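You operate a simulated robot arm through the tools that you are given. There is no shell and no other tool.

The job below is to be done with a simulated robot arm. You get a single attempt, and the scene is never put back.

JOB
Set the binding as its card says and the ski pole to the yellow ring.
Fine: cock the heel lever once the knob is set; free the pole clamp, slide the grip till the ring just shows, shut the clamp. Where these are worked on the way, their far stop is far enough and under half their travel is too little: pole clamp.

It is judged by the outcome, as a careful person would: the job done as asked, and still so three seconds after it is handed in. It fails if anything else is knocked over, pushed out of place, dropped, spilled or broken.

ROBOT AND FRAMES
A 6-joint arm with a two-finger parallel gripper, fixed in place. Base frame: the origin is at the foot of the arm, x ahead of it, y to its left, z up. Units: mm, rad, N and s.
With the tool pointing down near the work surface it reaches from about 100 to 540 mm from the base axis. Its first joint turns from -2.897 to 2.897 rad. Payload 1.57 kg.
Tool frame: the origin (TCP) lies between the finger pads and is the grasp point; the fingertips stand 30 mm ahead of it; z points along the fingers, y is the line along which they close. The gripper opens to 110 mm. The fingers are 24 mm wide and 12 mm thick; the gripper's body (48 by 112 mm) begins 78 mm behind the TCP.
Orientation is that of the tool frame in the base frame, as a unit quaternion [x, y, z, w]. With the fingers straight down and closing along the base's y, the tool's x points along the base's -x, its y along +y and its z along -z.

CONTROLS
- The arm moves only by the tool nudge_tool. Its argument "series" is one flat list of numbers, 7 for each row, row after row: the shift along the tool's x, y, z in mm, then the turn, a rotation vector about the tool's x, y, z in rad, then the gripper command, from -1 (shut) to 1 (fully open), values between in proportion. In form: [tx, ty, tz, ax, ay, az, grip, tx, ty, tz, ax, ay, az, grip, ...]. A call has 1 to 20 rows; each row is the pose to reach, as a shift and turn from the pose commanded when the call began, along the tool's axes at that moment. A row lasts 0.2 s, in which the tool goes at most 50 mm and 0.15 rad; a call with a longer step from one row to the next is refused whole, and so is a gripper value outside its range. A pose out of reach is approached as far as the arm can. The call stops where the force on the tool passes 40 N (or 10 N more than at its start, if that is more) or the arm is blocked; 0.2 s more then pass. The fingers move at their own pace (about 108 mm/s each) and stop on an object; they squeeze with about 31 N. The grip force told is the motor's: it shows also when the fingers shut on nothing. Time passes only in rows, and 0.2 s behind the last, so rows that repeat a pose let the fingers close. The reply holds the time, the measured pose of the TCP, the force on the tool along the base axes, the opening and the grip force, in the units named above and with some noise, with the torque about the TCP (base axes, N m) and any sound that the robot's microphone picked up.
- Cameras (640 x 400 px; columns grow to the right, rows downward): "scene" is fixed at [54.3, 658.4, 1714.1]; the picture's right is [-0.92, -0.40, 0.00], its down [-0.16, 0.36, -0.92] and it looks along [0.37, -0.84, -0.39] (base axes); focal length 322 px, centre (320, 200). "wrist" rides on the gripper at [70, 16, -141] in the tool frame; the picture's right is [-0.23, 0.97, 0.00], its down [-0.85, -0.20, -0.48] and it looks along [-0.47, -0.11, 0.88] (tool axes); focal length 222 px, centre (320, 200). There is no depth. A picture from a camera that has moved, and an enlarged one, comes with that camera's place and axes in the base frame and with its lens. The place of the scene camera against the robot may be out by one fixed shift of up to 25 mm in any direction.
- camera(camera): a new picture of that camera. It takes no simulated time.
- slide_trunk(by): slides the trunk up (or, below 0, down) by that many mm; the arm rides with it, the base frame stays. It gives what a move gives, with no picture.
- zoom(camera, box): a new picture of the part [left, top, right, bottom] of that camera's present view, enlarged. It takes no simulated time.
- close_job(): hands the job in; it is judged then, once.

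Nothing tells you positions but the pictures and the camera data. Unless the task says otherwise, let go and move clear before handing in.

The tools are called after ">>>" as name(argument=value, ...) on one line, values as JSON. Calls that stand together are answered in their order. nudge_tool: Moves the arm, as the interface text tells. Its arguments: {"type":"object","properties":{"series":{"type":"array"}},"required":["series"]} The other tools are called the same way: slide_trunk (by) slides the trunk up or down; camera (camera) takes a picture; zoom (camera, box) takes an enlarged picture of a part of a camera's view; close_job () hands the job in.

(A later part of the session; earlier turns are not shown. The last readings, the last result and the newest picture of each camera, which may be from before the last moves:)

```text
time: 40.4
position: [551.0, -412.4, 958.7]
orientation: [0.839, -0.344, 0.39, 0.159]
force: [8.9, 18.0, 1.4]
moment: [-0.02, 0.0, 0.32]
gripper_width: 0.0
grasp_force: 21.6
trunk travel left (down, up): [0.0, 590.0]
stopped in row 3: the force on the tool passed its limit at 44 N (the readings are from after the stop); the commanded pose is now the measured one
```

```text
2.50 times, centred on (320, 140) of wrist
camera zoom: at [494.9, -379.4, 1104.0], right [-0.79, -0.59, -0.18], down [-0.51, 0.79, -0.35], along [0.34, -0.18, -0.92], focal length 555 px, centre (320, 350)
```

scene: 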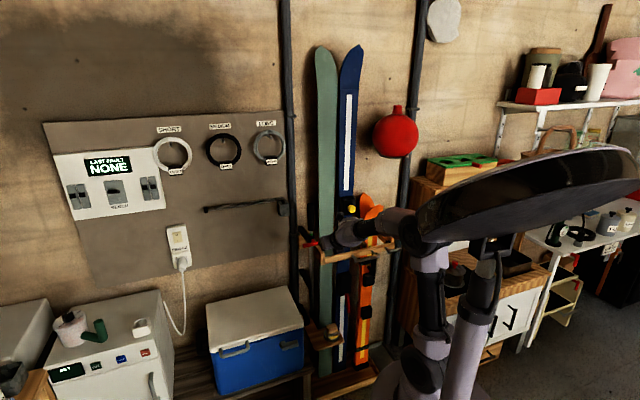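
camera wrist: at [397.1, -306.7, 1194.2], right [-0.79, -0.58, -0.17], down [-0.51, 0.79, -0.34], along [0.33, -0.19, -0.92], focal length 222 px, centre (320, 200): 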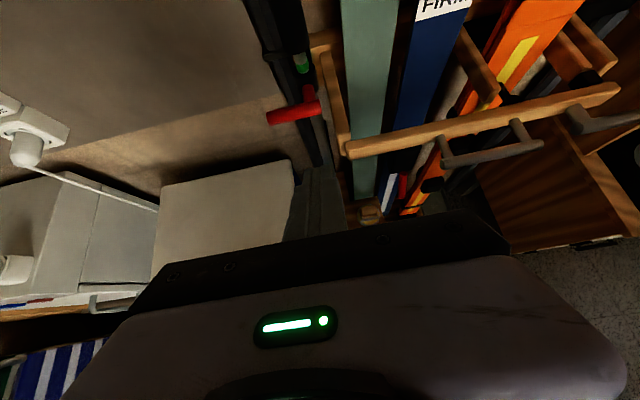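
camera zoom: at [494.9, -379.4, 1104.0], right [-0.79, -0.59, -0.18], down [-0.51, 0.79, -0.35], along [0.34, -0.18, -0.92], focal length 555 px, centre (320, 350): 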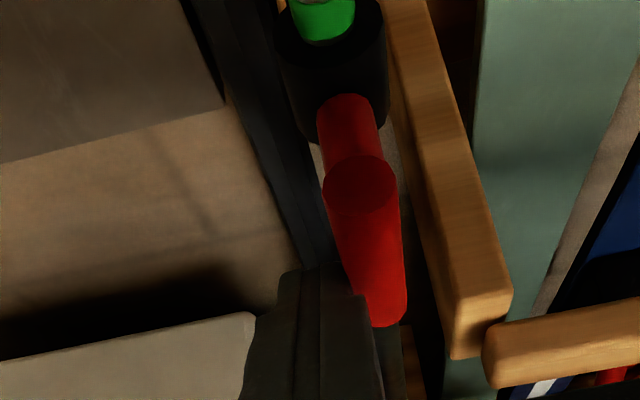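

The handle hit a firm stop pointing straight down, a 90° turn, so the clamp is free. I'll back off, then check the grip and the ring.

>>> nudge_tool(series=[0, -8, 0, 0, 0, 0, -1, 0, -14, -15, 0, 0, 0, -1, 0, -14, -50, 0, 0, 0, -1, 0, -5, -85, 0, 0, 0, -1])

>>> slide_trunk(by=80)

>>> zoom(camera="scene", box=[285, 190, 345, 270])

>>> camera(camera="wrist")

```text
time: 41.4
position: [507.9, -365.0, 1013.5]
orientation: [0.838, -0.346, 0.39, 0.16]
force: [-0.7, -0.1, 0.0]
moment: [-0.03, -0.03, 0.01]
gripper_width: 0.0
grasp_force: 21.2
trunk travel left (down, up): [0.0, 590.0]
```

```text
time: 42.6
position: [508.0, -366.0, 1092.8]
orientation: [0.838, -0.347, 0.389, 0.161]
force: [0.4, 0.1, -0.5]
moment: [0.0, 0.04, -0.02]
gripper_width: 0.0
grasp_force: 21.0
trunk travel left (down, up): [-80.0, 510.0]
```

```text
5.00 times, centred on (315, 230) of scene
camera zoom: at [54.3, 658.4, 1714.1], right [-0.92, -0.4, 0.0], down [-0.16, 0.36, -0.92], along [0.37, -0.84, -0.39], focal length 1609 px, centre (345, 50)
```

zoom: 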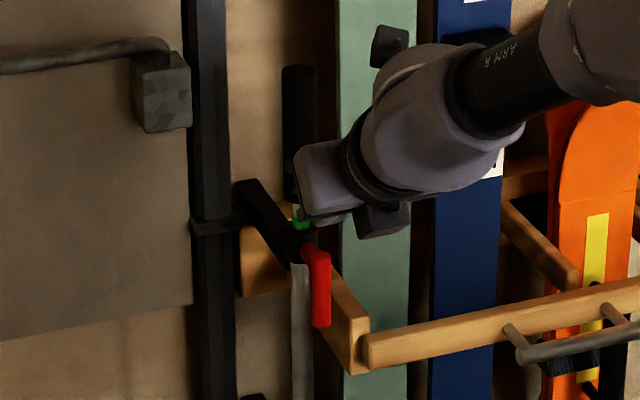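

```text
taken
camera wrist: at [450.8, -332.4, 1237.3], right [-0.79, -0.59, -0.18], down [-0.51, 0.79, -0.34], along [0.34, -0.18, -0.92], focal length 222 px, centre (320, 200)
```

wrist: 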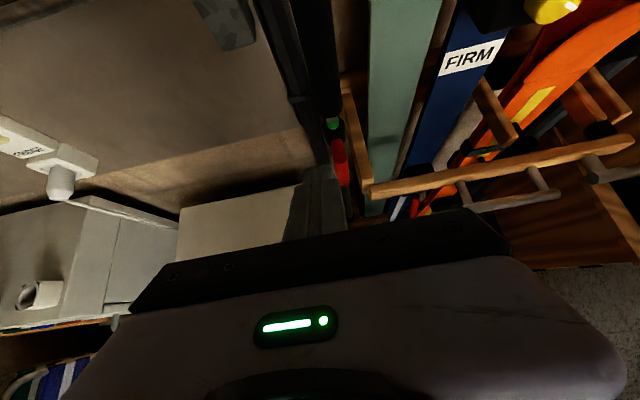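

The handle points down and the grip hasn't dropped. I'll level the tool, then roll back to the camera-below pose so I can watch the ring while gripping.

>>> nudge_tool(series=[4.3, 4.6, 6, 0, 0.14, 0, -0.5, 8.6, 9.2, 12.1, 0, 0.281, 0, 0, 13, 13.8, 18.1, 0, 0.422, 0, 0, 17.3, 18.4, 24.2, 0, 0.562, 0, 0, 21.6, 23, 30.2, 0, 0.703, 0, 0])

```text
time: 43.8
position: [579.3, -390.7, 1159.8]
orientation: [0.674, -0.282, 0.619, 0.287]
force: [-0.2, -0.1, 0.7]
moment: [0.02, -0.03, 0.0]
gripper_width: 55.1
grasp_force: 0.0
out of reach, approached as far as the arm can: row 1, 2, 3, 4, 5
trunk travel left (down, up): [-80.0, 510.0]
```

>>> nudge_tool(series=[-4.8, 2.9, -2.3, 0, 0, -0.136, 0, -9.6, 5.9, -4.5, 0, 0, -0.273, 0, -14.5, 8.8, -6.8, 0, 0, -0.409, 0, -19.3, 11.8, -9.1, 0, 0, -0.545, 0, -24.1, 14.7, -11.4, 0, 0, -0.682, 0, -28.9, 17.7, -13.6, 0, 0, -0.818, 0, -33.7, 20.6, -15.9, 0, 0, -0.955, 0, -38.5, 23.6, -18.2, 0, 0, -1.091, 0, -43.4, 26.5, -20.5, 0, 0, -1.227, 0, -48.2, 29.5, -22.7, 0, 0, -1.364, 0, -53, 32.4, -25, 0, 0, -1.5, 0])

>>> camera(camera="wrist")

```text
time: 46.2
position: [533.3, -391.5, 1107.7]
orientation: [0.686, 0.253, 0.257, 0.632]
force: [0.2, -0.3, -0.2]
moment: [0.0, -0.03, 0.04]
gripper_width: 55.4
grasp_force: 0.0
trunk travel left (down, up): [-80.0, 510.0]
```

```text
taken
camera wrist: at [490.5, -240.6, 1135.8], right [-0.15, -0.22, 0.96], down [-0.96, -0.21, -0.19], along [0.24, -0.95, -0.18], focal length 222 px, centre (320, 200)
```

wrist: 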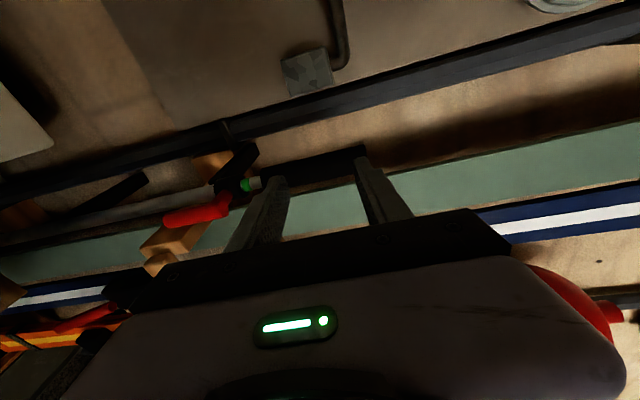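

>>> nudge_tool(series=[-2.2, -2, 0.3, -0.0083, -0.0015, -0.1458, 0, -4.3, -4, 0.7, -0.0165, -0.0031, -0.2916, 0, -6.5, -6, 1, -0.0248, -0.0046, -0.4375, 0, -8.6, -8, 1.3, -0.0331, -0.0062, -0.5833, 0, -10.8, -10, 1.6, -0.0414, -0.0077, -0.7291, 0, -12.9, -12, 2, -0.0496, -0.0093, -0.8749, 0, -15.1, -14, 2.3, -0.0579, -0.0108, -1.0207, 0, -17.2, -16, 2.6, -0.0662, -0.0124, -1.1665, 0, -19.4, -18, 2.9, -0.0745, -0.0139, -1.3124, 0, -21.5, -20, 3.3, -0.0827, -0.0155, -1.4582, 0, -23.7, -22, 3.6, -0.091, -0.017, -1.604, 0])

>>> camera(camera="wrist")

>>> zoom(camera="scene", box=[285, 190, 345, 270])

```text
time: 48.6
position: [518.0, -408.7, 1085.3]
orientation: [0.27, 0.653, -0.271, 0.654]
force: [-1.0, -0.3, 0.1]
moment: [-0.02, 0.0, -0.01]
gripper_width: 55.1
grasp_force: 0.0
trunk travel left (down, up): [-80.0, 510.0]
```

```text
taken
camera wrist: at [428.7, -296.6, 1014.7], right [0.69, 0.69, 0.23], down [-0.48, 0.2, 0.85], along [0.54, -0.7, 0.47], focal length 222 px, centre (320, 200)
```

wrist: 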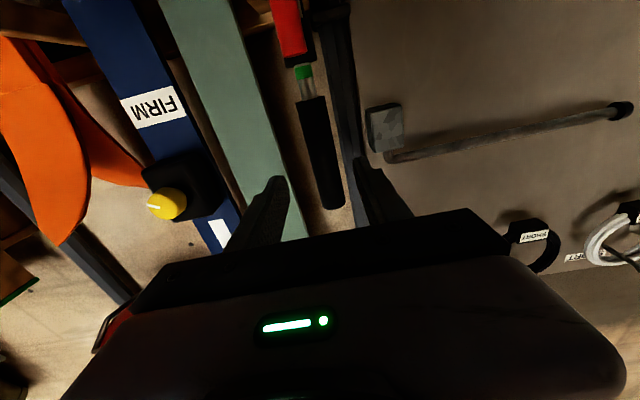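

```text
5.00 times, centred on (315, 230) of scene
camera zoom: at [54.3, 658.4, 1714.1], right [-0.92, -0.4, 0.0], down [-0.16, 0.36, -0.92], along [0.37, -0.84, -0.39], focal length 1609 px, centre (345, 50)
```

zoom: 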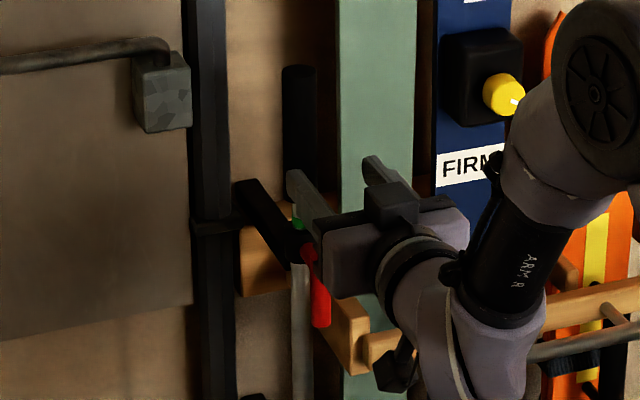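

>>> zoom(camera="wrist", box=[260, 20, 380, 220])

>>> zoom(camera="wrist", box=[280, 30, 330, 120])

```text
2.00 times, centred on (320, 120) of wrist
camera zoom: at [428.7, -296.6, 1014.7], right [0.69, 0.69, 0.23], down [-0.48, 0.2, 0.85], along [0.54, -0.7, 0.47], focal length 444 px, centre (320, 360)
```

zoom: 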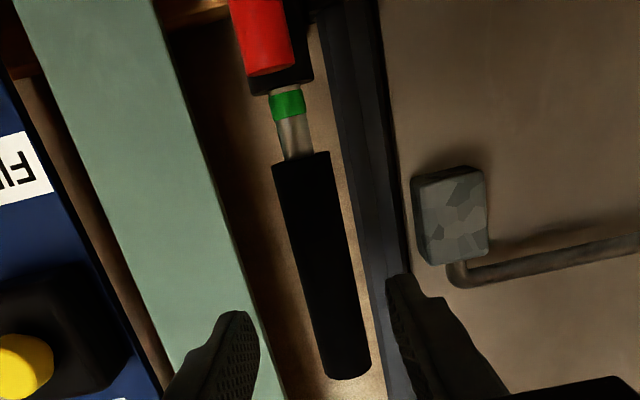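

```text
4.44 times, centred on (305, 75) of wrist
camera zoom: at [428.7, -296.6, 1014.7], right [0.69, 0.69, 0.23], down [-0.48, 0.2, 0.85], along [0.54, -0.7, 0.47], focal length 987 px, centre (387, 756)
```

zoom: 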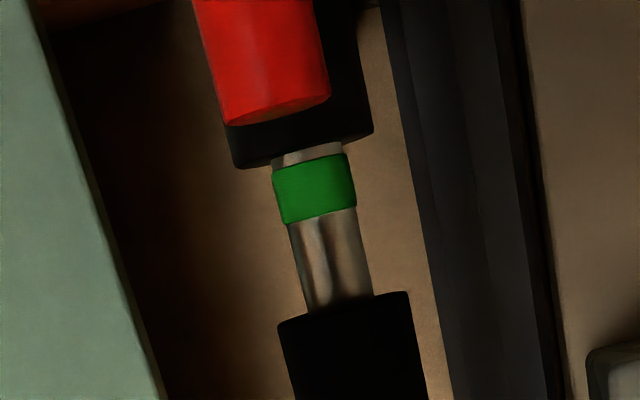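

The grip is on the tool axis, with the green ring just above the clamp rim. I'll advance so the fingers straddle the grip.

>>> nudge_tool(series=[0, 0, 25, 0, 0, 0, 0, 0, 0, 50, 0, 0, 0, 0, 0, 0, 70, 0, 0, 0, 0])

>>> zoom(camera="wrist", box=[230, 20, 430, 240])

>>> zoom(camera="scene", box=[285, 190, 345, 270])

```text
time: 49.4
position: [567.8, -458.1, 1086.7]
orientation: [0.271, 0.653, -0.27, 0.653]
force: [0.5, -1.0, 0.7]
moment: [-0.01, 0.0, 0.02]
gripper_width: 55.1
grasp_force: 0.0
trunk travel left (down, up): [-80.0, 510.0]
```

```text
1.82 times, centred on (330, 130) of wrist
camera zoom: at [479.0, -346.8, 1015.4], right [0.69, 0.69, 0.23], down [-0.48, 0.2, 0.85], along [0.54, -0.7, 0.47], focal length 404 px, centre (302, 327)
```

zoom: 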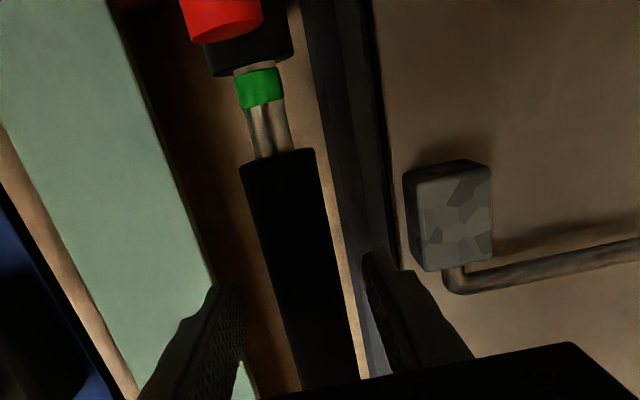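

```text
5.00 times, centred on (315, 230) of scene
camera zoom: at [54.3, 658.4, 1714.1], right [-0.92, -0.4, 0.0], down [-0.16, 0.36, -0.92], along [0.37, -0.84, -0.39], focal length 1609 px, centre (345, 50)
```

zoom: 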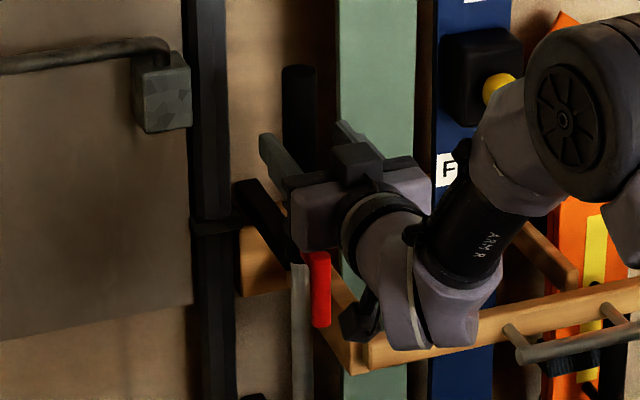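

>>> nudge_tool(series=[0, 2.3, 0, 0, 0, 0, 0, 0, 2.3, 0, 0, 0, 0, -0.4, 0, 2.3, 0, 0, 0, 0, -1, 0, 2.3, 0, 0, 0, 0, -1])

>>> zoom(camera="wrist", box=[230, 20, 430, 240])

```text
time: 50.4
position: [570.3, -455.8, 1085.5]
orientation: [0.271, 0.652, -0.271, 0.654]
force: [1.7, 0.0, 0.5]
moment: [-0.76, 0.67, 0.06]
gripper_width: 28.9
grasp_force: 39.2
trunk travel left (down, up): [-80.0, 510.0]
```

```text
1.82 times, centred on (330, 130) of wrist
camera zoom: at [480.6, -344.5, 1015.3], right [0.69, 0.69, 0.23], down [-0.48, 0.2, 0.85], along [0.54, -0.7, 0.47], focal length 404 px, centre (302, 327)
```

zoom: 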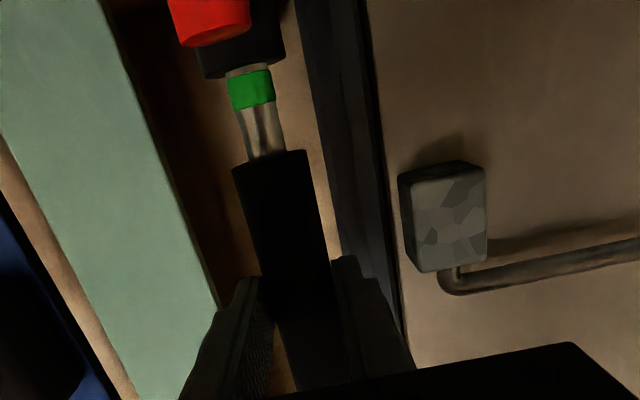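

>>> nudge_tool(series=[0, 0, 0, 0, 0, -0.02, -1, 0, 0, 0, 0, 0, -0.03, -1])

```text
time: 51.0
position: [569.8, -455.9, 1085.5]
orientation: [0.261, 0.657, -0.279, 0.65]
force: [6.4, 2.0, 3.2]
moment: [1.01, -0.83, 0.14]
gripper_width: 29.6
grasp_force: 39.1
trunk travel left (down, up): [-80.0, 510.0]
```

>>> nudge_tool(series=[0, 0, 0, 0, 0, 0.016, -1, -3, 0, 0, 0, 0, 0.016, -1, -6, 0, 0, 0, 0, 0.016, -1, -10, 0, 0, 0, 0, 0.016, -1])

>>> zoom(camera="wrist", box=[230, 20, 430, 240])

>>> zoom(camera="scene", box=[285, 190, 345, 270])

```text
time: 52.0
position: [569.3, -456.7, 1093.3]
orientation: [0.267, 0.655, -0.275, 0.651]
force: [-1.6, 1.6, -2.7]
moment: [1.4, 0.01, 0.04]
gripper_width: 29.3
grasp_force: 39.0
trunk travel left (down, up): [-80.0, 510.0]
```

```text
1.82 times, centred on (330, 130) of wrist
camera zoom: at [480.0, -344.8, 1024.3], right [0.69, 0.69, 0.22], down [-0.47, 0.2, 0.86], along [0.55, -0.69, 0.47], focal length 404 px, centre (302, 327)
```

zoom: 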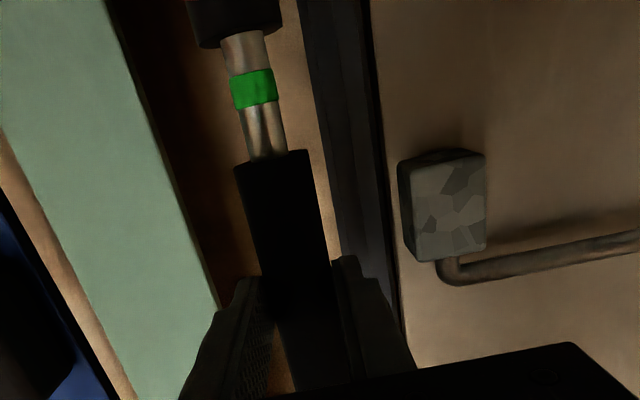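

```text
5.00 times, centred on (315, 230) of scene
camera zoom: at [54.3, 658.4, 1714.1], right [-0.92, -0.4, 0.0], down [-0.16, 0.36, -0.92], along [0.37, -0.84, -0.39], focal length 1609 px, centre (345, 50)
```

zoom: 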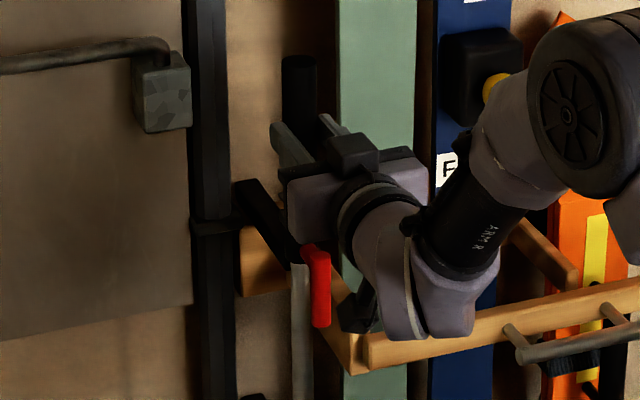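

The grip slides up freely with the gripper. I'll keep raising it in small steps and watch for the next ring.

>>> nudge_tool(series=[-5, 0, 0, 0, 0, 0, -1, -10, 0, 0, 0, 0, 0, -1, -15, 0, 0, 0, 0, 0, -1])

>>> zoom(camera="wrist", box=[250, 0, 370, 120])

```text
time: 52.8
position: [569.8, -455.6, 1110.9]
orientation: [0.266, 0.655, -0.275, 0.652]
force: [3.7, -2.1, -1.2]
moment: [0.67, -0.58, 0.09]
gripper_width: 29.2
grasp_force: 39.0
trunk travel left (down, up): [-80.0, 510.0]
```

```text
3.33 times, centred on (310, 60) of wrist
camera zoom: at [479.9, -345.1, 1040.4], right [0.69, 0.69, 0.21], down [-0.47, 0.21, 0.86], along [0.55, -0.69, 0.47], focal length 740 px, centre (353, 667)
```

zoom: 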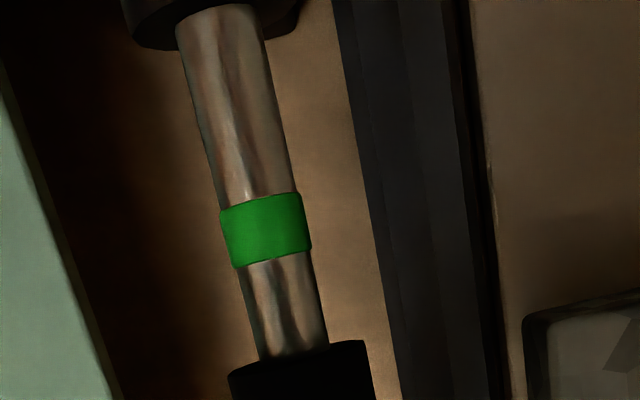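

The clamp is leaving the camera's view. I'll regrip lower on the grip so the camera sits lower and can see the clamp rim.

>>> nudge_tool(series=[0, 0, 0, 0, 0, 0, -0.3, 0, 0, 0, 0, 0, 0, -0.1, 0, 0, 0, 0, 0, 0, -0.1, 15, 0, 0, 0, 0, 0, -0.1, 30, 0, 0, 0, 0, 0, -0.1, 42, 0, 0, 0, 0, 0, -0.1])

>>> zoom(camera="wrist", box=[230, 20, 430, 240])

```text
time: 54.2
position: [568.4, -457.7, 1069.2]
orientation: [0.266, 0.655, -0.275, 0.652]
force: [-0.6, -0.2, -0.2]
moment: [0.02, 0.02, 0.02]
gripper_width: 49.8
grasp_force: 0.0
trunk travel left (down, up): [-80.0, 510.0]
```

```text
1.82 times, centred on (330, 130) of wrist
camera zoom: at [479.1, -345.7, 998.0], right [0.69, 0.69, 0.22], down [-0.47, 0.2, 0.86], along [0.55, -0.69, 0.47], focal length 404 px, centre (302, 327)
```

zoom: 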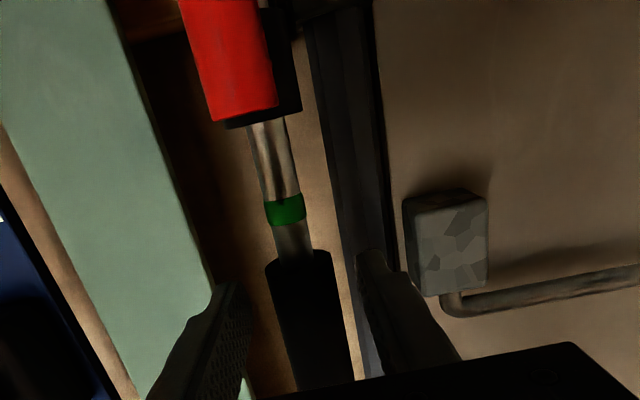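

The grip held its place when released. I'll close again and continue sliding up.

>>> nudge_tool(series=[0, 0, 0, 0, 0, 0, -0.5, 0, 0, 0, 0, 0, 0, -1, 0, 0, 0, 0, 0, 0, -1, -5, 0, 0, 0, 0, 0, -1, -10, 0, 0, 0, 0, 0, -1, -15, 0, 0, 0, 0, 0, -1, -20, 0, 0, 0, 0, 0, -1])

>>> zoom(camera="wrist", box=[250, 0, 370, 160])

```text
time: 55.8
position: [570.3, -455.2, 1088.4]
orientation: [0.266, 0.655, -0.274, 0.652]
force: [0.2, 6.1, -2.4]
moment: [1.17, -0.13, 0.21]
gripper_width: 29.4
grasp_force: 38.7
trunk travel left (down, up): [-80.0, 510.0]
```

```text
2.50 times, centred on (310, 80) of wrist
camera zoom: at [479.9, -344.8, 1018.1], right [0.69, 0.69, 0.22], down [-0.47, 0.2, 0.86], along [0.55, -0.69, 0.47], focal length 555 px, centre (345, 500)
```

zoom: 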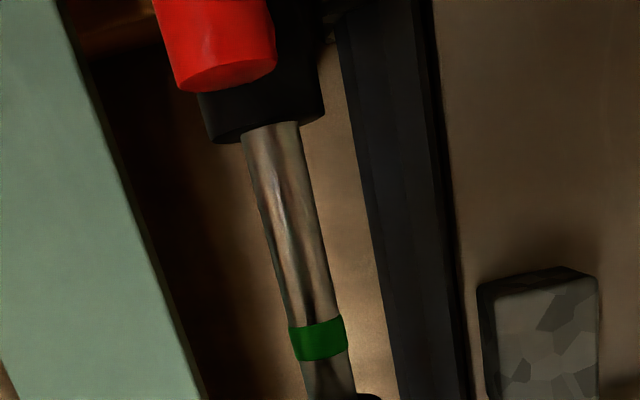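

>>> nudge_tool(series=[-5, 0, 0, 0, 0, 0, -1, -10, 0, 0, 0, 0, 0, -1, -15, 0, 0, 0, 0, 0, -1])

>>> zoom(camera="wrist", box=[250, 0, 370, 160])

```text
time: 56.6
position: [569.8, -456.8, 1102.2]
orientation: [0.266, 0.655, -0.276, 0.652]
force: [-1.2, 2.4, -2.1]
moment: [1.0, -0.29, 0.04]
gripper_width: 29.5
grasp_force: 38.5
trunk travel left (down, up): [-80.0, 510.0]
```

```text
2.50 times, centred on (310, 80) of wrist
camera zoom: at [479.9, -344.8, 1032.9], right [0.69, 0.69, 0.22], down [-0.47, 0.21, 0.86], along [0.55, -0.69, 0.47], focal length 555 px, centre (345, 500)
```

zoom: 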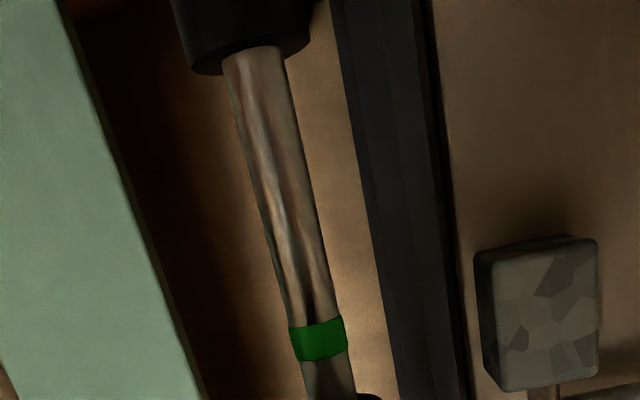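

>>> nudge_tool(series=[-4, 0, 0, 0, 0, 0, -1, -8, 0, 0, 0, 0, 0, -1])

>>> zoom(camera="wrist", box=[250, 0, 370, 160])

>>> zoom(camera="scene", box=[285, 190, 345, 270])

```text
time: 57.2
position: [569.0, -455.5, 1110.3]
orientation: [0.265, 0.655, -0.274, 0.652]
force: [0.0, 1.7, -1.4]
moment: [0.65, -0.64, 0.01]
gripper_width: 29.1
grasp_force: 38.8
trunk travel left (down, up): [-80.0, 510.0]
```

```text
2.50 times, centred on (310, 80) of wrist
camera zoom: at [479.8, -344.9, 1040.2], right [0.69, 0.69, 0.22], down [-0.47, 0.2, 0.86], along [0.55, -0.69, 0.47], focal length 555 px, centre (345, 500)
```

zoom: 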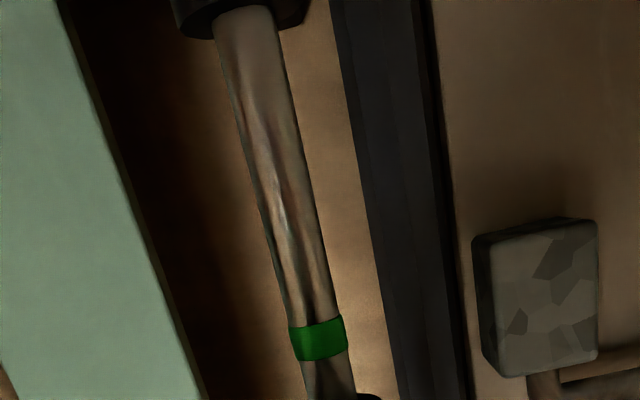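

```text
5.00 times, centred on (315, 230) of scene
camera zoom: at [54.3, 658.4, 1714.1], right [-0.92, -0.4, 0.0], down [-0.16, 0.36, -0.92], along [0.37, -0.84, -0.39], focal length 1609 px, centre (345, 50)
```

zoom: 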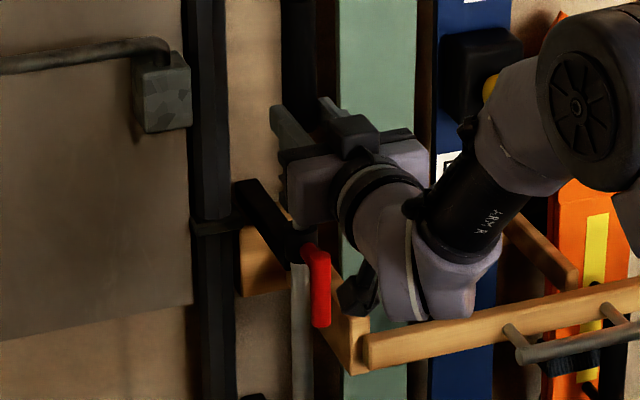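

>>> nudge_tool(series=[-3, 0, 0, 0, 0, 0, -1, -6, 0, 0, 0, 0, 0, -1])

>>> zoom(camera="wrist", box=[270, 0, 330, 60])

>>> zoom(camera="scene", box=[300, 215, 330, 255])

```text
time: 57.8
position: [569.6, -456.6, 1116.4]
orientation: [0.267, 0.654, -0.275, 0.652]
force: [-3.7, 3.8, -2.5]
moment: [1.31, -0.06, 0.09]
gripper_width: 29.2
grasp_force: 39.2
trunk travel left (down, up): [-80.0, 510.0]
```

```text
6.67 times, centred on (300, 30) of wrist
camera zoom: at [479.9, -344.9, 1046.3], right [0.69, 0.69, 0.22], down [-0.47, 0.2, 0.86], along [0.55, -0.69, 0.47], focal length 1481 px, centre (453, 1333)
```

zoom: 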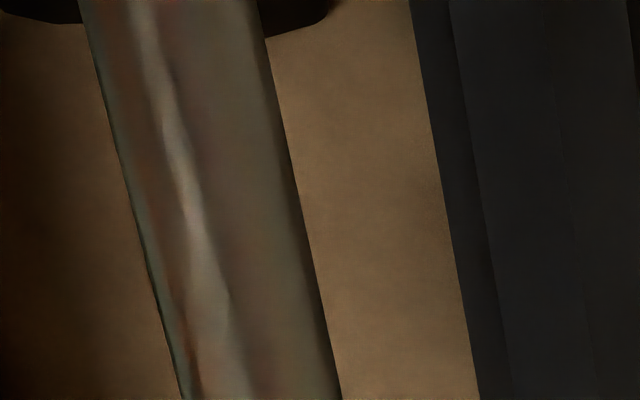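

```text
10.00 times, centred on (315, 235) of scene
camera zoom: at [54.3, 658.4, 1714.1], right [-0.92, -0.4, 0.0], down [-0.16, 0.36, -0.92], along [0.37, -0.84, -0.39], focal length 3217 px, centre (370, -150)
```

zoom: 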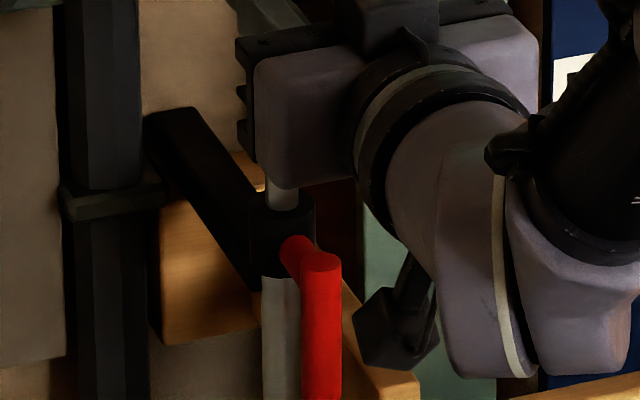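

The scene camera can now see the shaft right above the clamp. I'll continue up, watching there.

>>> nudge_tool(series=[-3, 0, 0, 0, 0, 0, -1, -6, 0, 0, 0, 0, 0, -1])

>>> zoom(camera="scene", box=[300, 215, 330, 255])

```text
time: 58.4
position: [569.8, -455.5, 1123.6]
orientation: [0.267, 0.655, -0.274, 0.652]
force: [-3.1, 0.8, -2.7]
moment: [0.77, -0.5, -0.04]
gripper_width: 29.0
grasp_force: 39.1
trunk travel left (down, up): [-80.0, 510.0]
```

```text
10.00 times, centred on (315, 235) of scene
camera zoom: at [54.3, 658.4, 1714.1], right [-0.92, -0.4, 0.0], down [-0.16, 0.36, -0.92], along [0.37, -0.84, -0.39], focal length 3217 px, centre (370, -150)
```

zoom: 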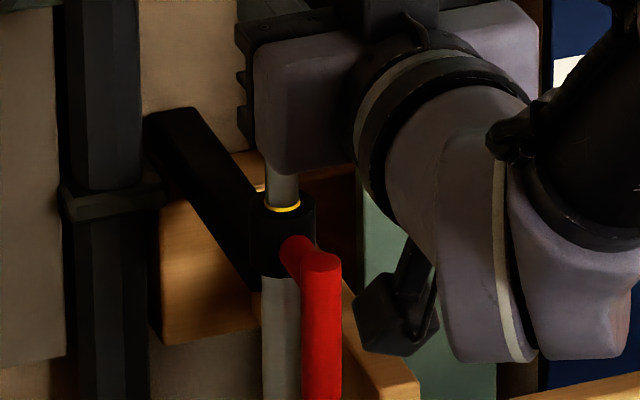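

The yellow ring is just peeking out at the clamp rim, after about 80 mm of slide. I'll raise it in small steps to bring the ring to the position the green one had.

>>> nudge_tool(series=[-2.5, 0, 0, 0, 0, 0, -1, -5, 0, 0, 0, 0, 0, -1])

>>> zoom(camera="scene", box=[306, 224, 324, 242])

```text
time: 59.0
position: [569.9, -457.4, 1128.4]
orientation: [0.266, 0.655, -0.275, 0.652]
force: [-2.7, -4.4, -2.1]
moment: [0.95, -0.36, -0.13]
gripper_width: 29.3
grasp_force: 38.6
trunk travel left (down, up): [-80.0, 510.0]
```

```text
16.00 times, centred on (315, 233) of scene
camera zoom: at [54.3, 658.4, 1714.1], right [-0.92, -0.4, 0.0], down [-0.16, 0.36, -0.92], along [0.37, -0.84, -0.39], focal length 5148 px, centre (400, -328)
```

zoom: 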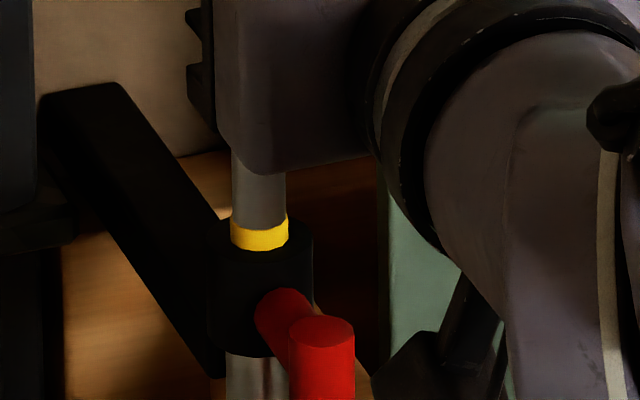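

>>> nudge_tool(series=[-2, 0, 0, 0, 0, 0, -1, -4, 0, 0, 0, 0, 0, -1])

>>> zoom(camera="scene", box=[306, 224, 324, 242])

```text
time: 59.6
position: [569.4, -456.1, 1132.0]
orientation: [0.267, 0.654, -0.274, 0.652]
force: [-6.8, -0.3, -2.1]
moment: [1.11, -0.19, -0.07]
gripper_width: 29.3
grasp_force: 38.4
trunk travel left (down, up): [-80.0, 510.0]
```

```text
16.00 times, centred on (315, 233) of scene
camera zoom: at [54.3, 658.4, 1714.1], right [-0.92, -0.4, 0.0], down [-0.16, 0.36, -0.92], along [0.37, -0.84, -0.39], focal length 5148 px, centre (400, -328)
```

zoom: 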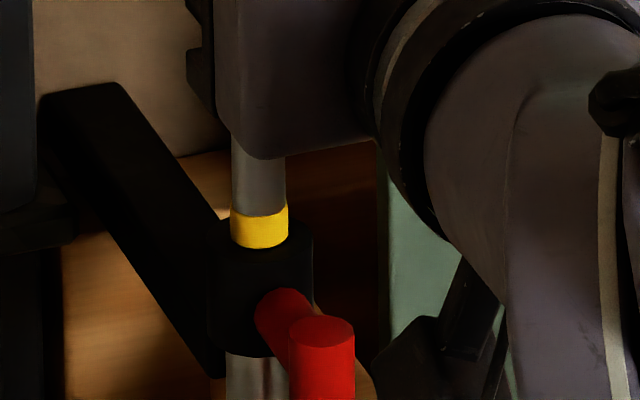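

The yellow ring is now essentially fully out, about flush with the rim. I'll release carefully and check the result.

>>> nudge_tool(series=[-0.8, 0, 0, 0, 0, 0, -1, -0.8, 0, 0, 0, 0, 0, -1, -0.8, 0, 0, 0, 0, 0, -0.4, -0.8, 0, 0, 0, 0, 0, -0.1, -0.8, 0, 0, 0, 0, 0, -0.1, -0.8, 0, -25, 0, 0, 0, -0.1, -0.8, 0, -55, 0, 0, 0, -0.1])

>>> zoom(camera="scene", box=[306, 224, 324, 242])

>>> zoom(camera="wrist", box=[260, 0, 350, 100])

```text
time: 61.2
position: [533.2, -416.7, 1132.8]
orientation: [0.267, 0.654, -0.276, 0.652]
force: [0.5, -0.9, -0.3]
moment: [-0.01, 0.02, 0.01]
gripper_width: 49.6
grasp_force: 0.1
trunk travel left (down, up): [-80.0, 510.0]
```

```text
16.00 times, centred on (315, 233) of scene
camera zoom: at [54.3, 658.4, 1714.1], right [-0.92, -0.4, 0.0], down [-0.16, 0.36, -0.92], along [0.37, -0.84, -0.39], focal length 5148 px, centre (400, -328)
```

zoom: 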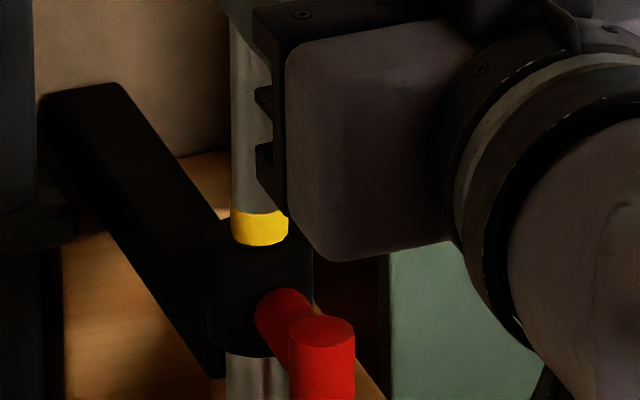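

```text
4.00 times, centred on (305, 50) of wrist
camera zoom: at [442.5, -305.3, 1062.5], right [0.69, 0.69, 0.22], down [-0.47, 0.2, 0.86], along [0.55, -0.69, 0.47], focal length 888 px, centre (380, 800)
```

zoom: 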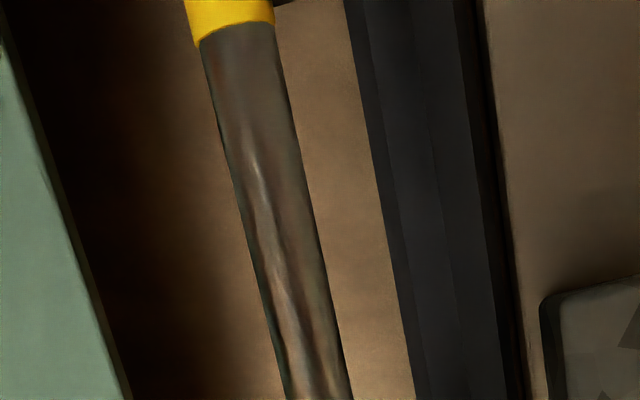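

>>> nudge_tool(series=[0, -2, -16, 0, 0, 0, -0.1, 24, -5, -16, 0, 0, 0, -0.1, 47.5, -5, -16, 0, 0, 0, -0.1])

>>> zoom(camera="wrist", box=[280, 30, 330, 120])

>>> zoom(camera="scene", box=[285, 180, 345, 270])

```text
time: 62.0
position: [516.4, -410.2, 1084.5]
orientation: [0.267, 0.655, -0.275, 0.652]
force: [-0.4, -0.1, 0.2]
moment: [-0.02, -0.02, -0.01]
gripper_width: 49.6
grasp_force: 0.1
trunk travel left (down, up): [-80.0, 510.0]
```

```text
4.44 times, centred on (305, 75) of wrist
camera zoom: at [426.5, -298.5, 1014.8], right [0.69, 0.69, 0.22], down [-0.47, 0.2, 0.86], along [0.55, -0.69, 0.47], focal length 987 px, centre (387, 756)
```

zoom: 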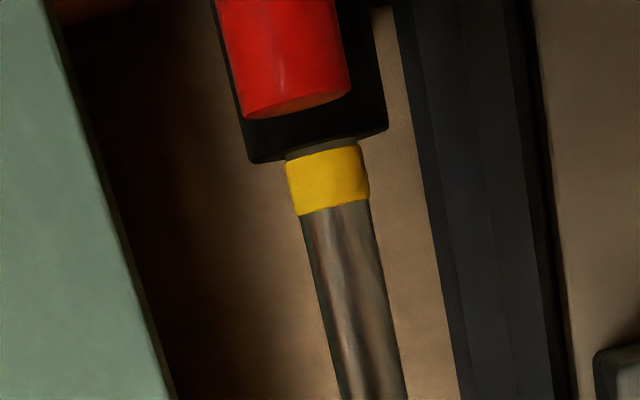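

```text
4.44 times, centred on (315, 225) of scene
camera zoom: at [54.3, 658.4, 1714.1], right [-0.92, -0.4, 0.0], down [-0.16, 0.36, -0.92], along [0.37, -0.84, -0.39], focal length 1430 px, centre (342, 89)
```

zoom: 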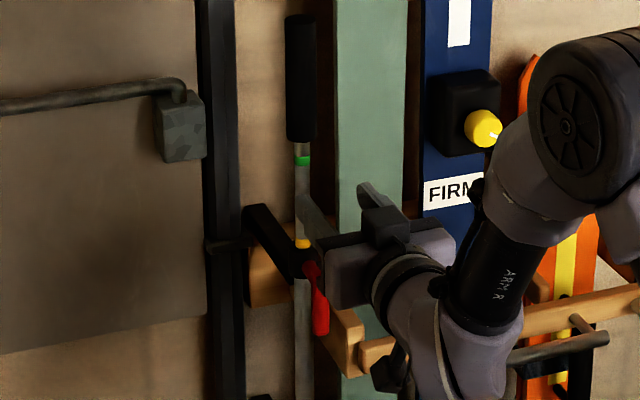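

The yellow ring now sits exactly as the green one did, with a small sliver of shaft below it, and it holds. Now to shut the clamp, I'll back off, close the fingers and lower the trunk to reach the handle's right side.

>>> nudge_tool(series=[0, 0, -5, 0, 0, 0.01, -0.6, 0, 0, -10, 0, 0, 0.013, -1, 0, 0, -12, 0, 0, 0.013, -1])

>>> slide_trunk(by=-80)

>>> camera(camera="wrist")

>>> zoom(camera="wrist", box=[240, 20, 400, 220])

>>> zoom(camera="scene", box=[290, 210, 350, 280])

```text
time: 62.8
position: [506.3, -401.3, 1085.5]
orientation: [0.27, 0.653, -0.27, 0.654]
force: [0.0, 0.2, 0.1]
moment: [0.0, 0.02, -0.02]
gripper_width: 0.0
grasp_force: 20.9
trunk travel left (down, up): [-80.0, 510.0]
```

```text
time: 64.0
position: [506.4, -401.5, 1004.7]
orientation: [0.271, 0.653, -0.271, 0.654]
force: [-0.4, -0.5, 0.1]
moment: [-0.01, 0.0, 0.02]
gripper_width: 0.0
grasp_force: 20.9
trunk travel left (down, up): [0.0, 590.0]
```

```text
taken
camera wrist: at [417.8, -289.8, 935.0], right [0.69, 0.69, 0.23], down [-0.48, 0.2, 0.85], along [0.54, -0.7, 0.47], focal length 222 px, centre (320, 200)
```

wrist: 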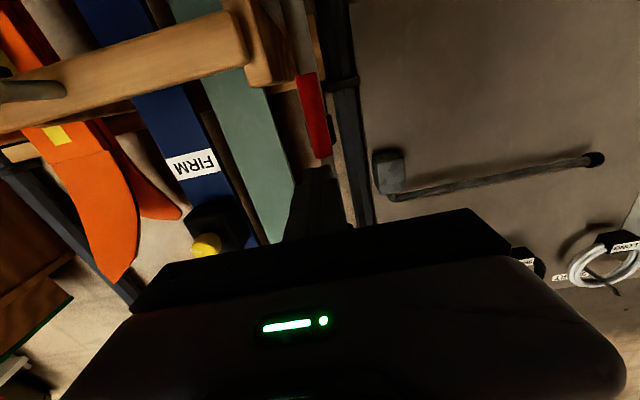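

```text
2.00 times, centred on (320, 120) of wrist
camera zoom: at [417.8, -289.8, 935.0], right [0.69, 0.69, 0.23], down [-0.48, 0.2, 0.85], along [0.54, -0.7, 0.47], focal length 444 px, centre (320, 360)
```

zoom: 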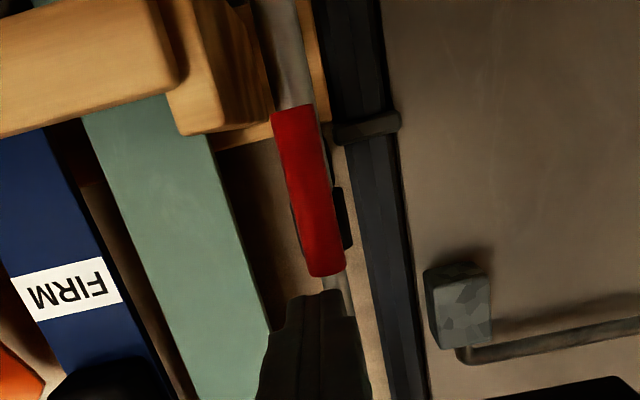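

```text
5.71 times, centred on (320, 245) of scene
camera zoom: at [54.3, 658.4, 1714.1], right [-0.92, -0.4, 0.0], down [-0.16, 0.36, -0.92], along [0.37, -0.84, -0.39], focal length 1838 px, centre (320, -57)
```

zoom: 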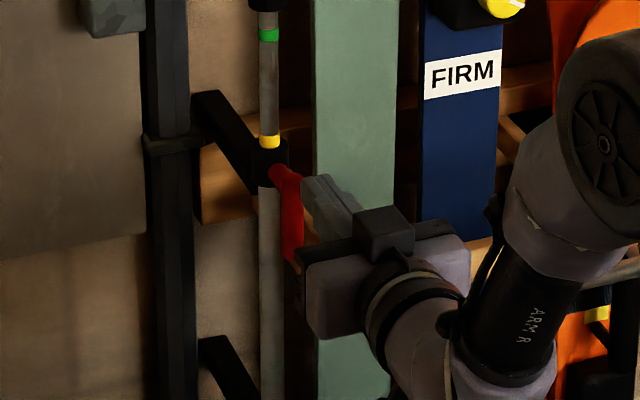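

The handle hangs straight down at U≈-80 and its lower end is level with the side board's top. I'll place the closed fingers to the right of the handle, above the board.

>>> nudge_tool(series=[20, -12, 0, 0, 0, 0, -1, 43, -24, 0, 0, 0, 0, -1, 43, -24, 0, 0, 0, 0, -1])

>>> zoom(camera="wrist", box=[240, 20, 400, 220])

>>> zoom(camera="scene", box=[290, 210, 350, 280])

```text
time: 64.8
position: [488.8, -418.8, 962.2]
orientation: [0.27, 0.653, -0.27, 0.654]
force: [-0.6, -1.5, -0.1]
moment: [0.06, -0.02, 0.01]
gripper_width: 0.0
grasp_force: 21.0
trunk travel left (down, up): [0.0, 590.0]
```

```text
2.00 times, centred on (320, 120) of wrist
camera zoom: at [400.2, -307.7, 892.0], right [0.69, 0.69, 0.23], down [-0.48, 0.2, 0.85], along [0.54, -0.7, 0.47], focal length 444 px, centre (320, 360)
```

zoom: 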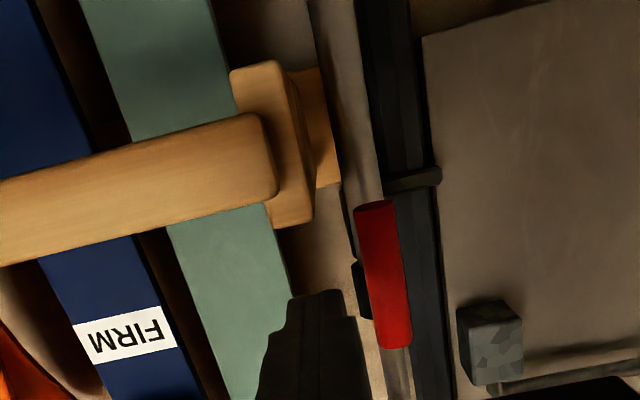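

```text
5.71 times, centred on (320, 245) of scene
camera zoom: at [54.3, 658.4, 1714.1], right [-0.92, -0.4, 0.0], down [-0.16, 0.36, -0.92], along [0.37, -0.84, -0.39], focal length 1838 px, centre (320, -57)
```

zoom: 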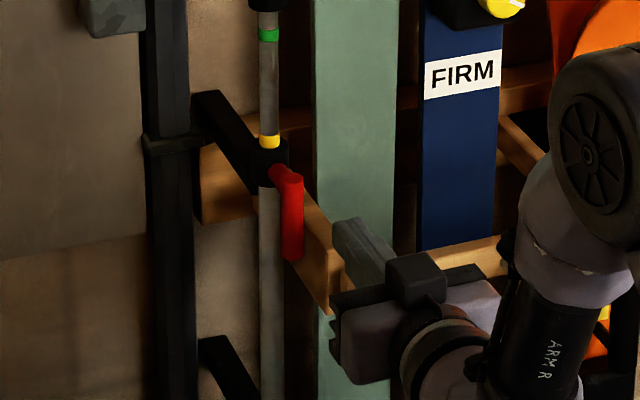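

>>> nudge_tool(series=[0, 0, 16, 0, 0, 0, -1, 0, 0, 33, 0, 0, 0, -1])

>>> zoom(camera="wrist", box=[240, 20, 400, 220])

>>> zoom(camera="scene", box=[290, 210, 350, 280])

```text
time: 65.4
position: [511.8, -441.6, 962.2]
orientation: [0.27, 0.653, -0.27, 0.654]
force: [0.1, -0.2, -0.5]
moment: [0.0, 0.02, 0.0]
gripper_width: 0.0
grasp_force: 21.1
trunk travel left (down, up): [0.0, 590.0]
```

```text
2.00 times, centred on (320, 120) of wrist
camera zoom: at [423.5, -330.9, 892.1], right [0.69, 0.69, 0.23], down [-0.48, 0.2, 0.85], along [0.54, -0.7, 0.47], focal length 444 px, centre (320, 360)
```

zoom: 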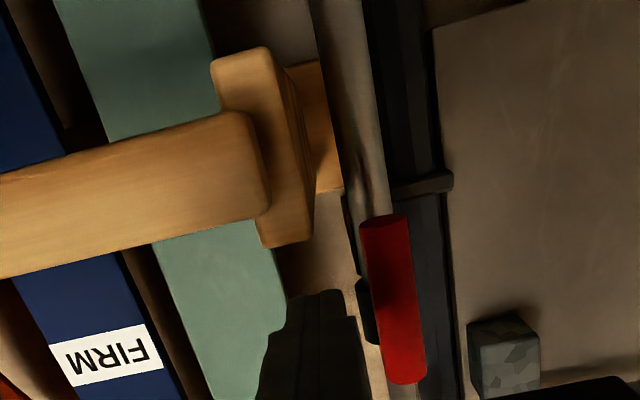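

```text
5.71 times, centred on (320, 245) of scene
camera zoom: at [54.3, 658.4, 1714.1], right [-0.92, -0.4, 0.0], down [-0.16, 0.36, -0.92], along [0.37, -0.84, -0.39], focal length 1838 px, centre (320, -57)
```

zoom: 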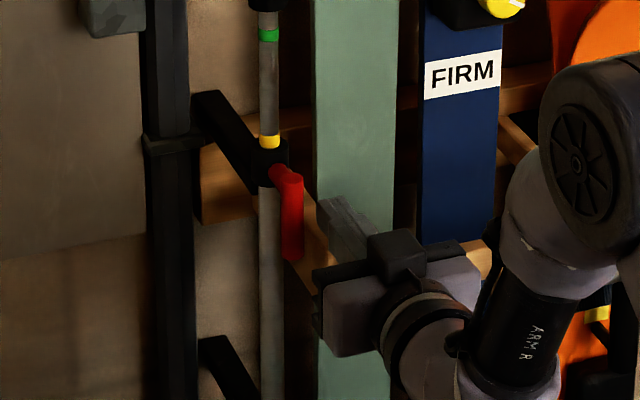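

>>> nudge_tool(series=[4.2, 8.4, 0, 0, 0, 0, -1, 9.2, 14.4, 0, 0, 0, 0, -1, 12.9, 22.7, 0, 0, 0, 0, -1, 13.8, 32.4, 0, 0, 0, 0, -1])

>>> zoom(camera="wrist", box=[240, 20, 400, 220])

>>> zoom(camera="scene", box=[290, 210, 350, 280])

```text
time: 66.4
position: [535.7, -419.2, 949.0]
orientation: [0.271, 0.653, -0.271, 0.654]
force: [-0.4, 1.2, 0.0]
moment: [0.0, 0.01, 0.0]
gripper_width: 0.1
grasp_force: 21.5
trunk travel left (down, up): [0.0, 590.0]
```

```text
2.00 times, centred on (320, 120) of wrist
camera zoom: at [446.5, -307.4, 878.6], right [0.69, 0.69, 0.23], down [-0.48, 0.2, 0.85], along [0.54, -0.7, 0.47], focal length 444 px, centre (320, 360)
```

zoom: 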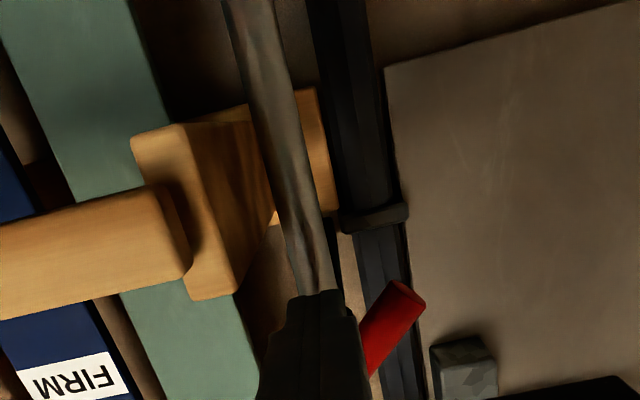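

```text
5.71 times, centred on (320, 245) of scene
camera zoom: at [54.3, 658.4, 1714.1], right [-0.92, -0.4, 0.0], down [-0.16, 0.36, -0.92], along [0.37, -0.84, -0.39], focal length 1838 px, centre (320, -57)
```

zoom: 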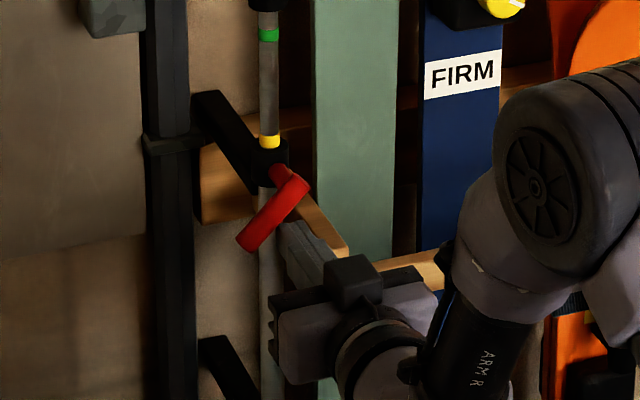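

The handle is swinging back up, now about half closed. I'll continue to its closed position.

>>> nudge_tool(series=[-1, 5, 0, 0, 0, 0, -1, -2, 10.1, 0, 0, 0, 0, -1, -5, 15, 0, 0, 0, 0, -1, -8.3, 20, 0, 0, 0, 0, -1, -13, 23.5, 0, 0, 0, 0, -1])

>>> zoom(camera="scene", box=[290, 210, 350, 280])

```text
time: 67.6
position: [552.4, -402.3, 961.6]
orientation: [0.271, 0.652, -0.271, 0.654]
force: [-0.4, -0.1, -0.4]
moment: [0.0, -0.01, 0.0]
gripper_width: 0.0
grasp_force: 21.3
trunk travel left (down, up): [0.0, 590.0]
```

```text
5.71 times, centred on (320, 245) of scene
camera zoom: at [54.3, 658.4, 1714.1], right [-0.92, -0.4, 0.0], down [-0.16, 0.36, -0.92], along [0.37, -0.84, -0.39], focal length 1838 px, centre (320, -57)
```

zoom: 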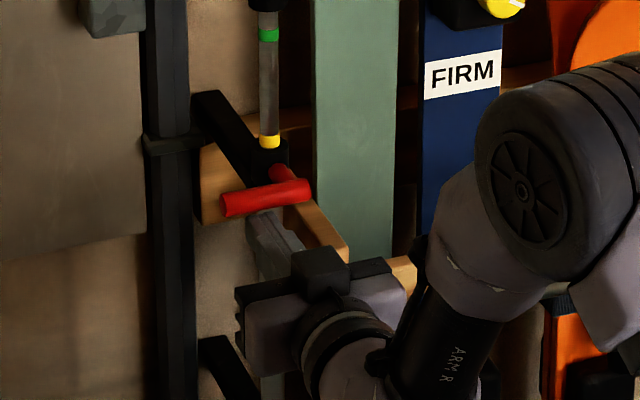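

>>> nudge_tool(series=[-3, 2, 0, 0, 0, 0, -1, -6, 3, 0, 0, 0, 0, -1, -9, 3, 0, 0, 0, 0, -1, -12, 3, 0, 0, 0, 0, -1, -15, 3, 0, 0, 0, 0, -1])

>>> zoom(camera="scene", box=[290, 210, 350, 280])

```text
time: 68.6
position: [552.5, -399.0, 964.9]
orientation: [0.274, 0.658, -0.268, 0.648]
force: [2.8, -0.8, -10.5]
moment: [0.24, 0.19, -0.09]
gripper_width: 0.0
grasp_force: 21.3
trunk travel left (down, up): [0.0, 590.0]
stopped in row 5: the force on the tool passed its limit at 44 N (the readings are from after the stop); the commanded pose is now the measured one
```

```text
5.71 times, centred on (320, 245) of scene
camera zoom: at [54.3, 658.4, 1714.1], right [-0.92, -0.4, 0.0], down [-0.16, 0.36, -0.92], along [0.37, -0.84, -0.39], focal length 1838 px, centre (320, -57)
```

zoom: 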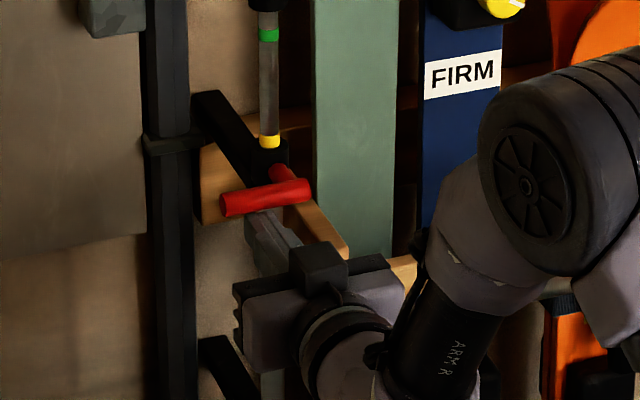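

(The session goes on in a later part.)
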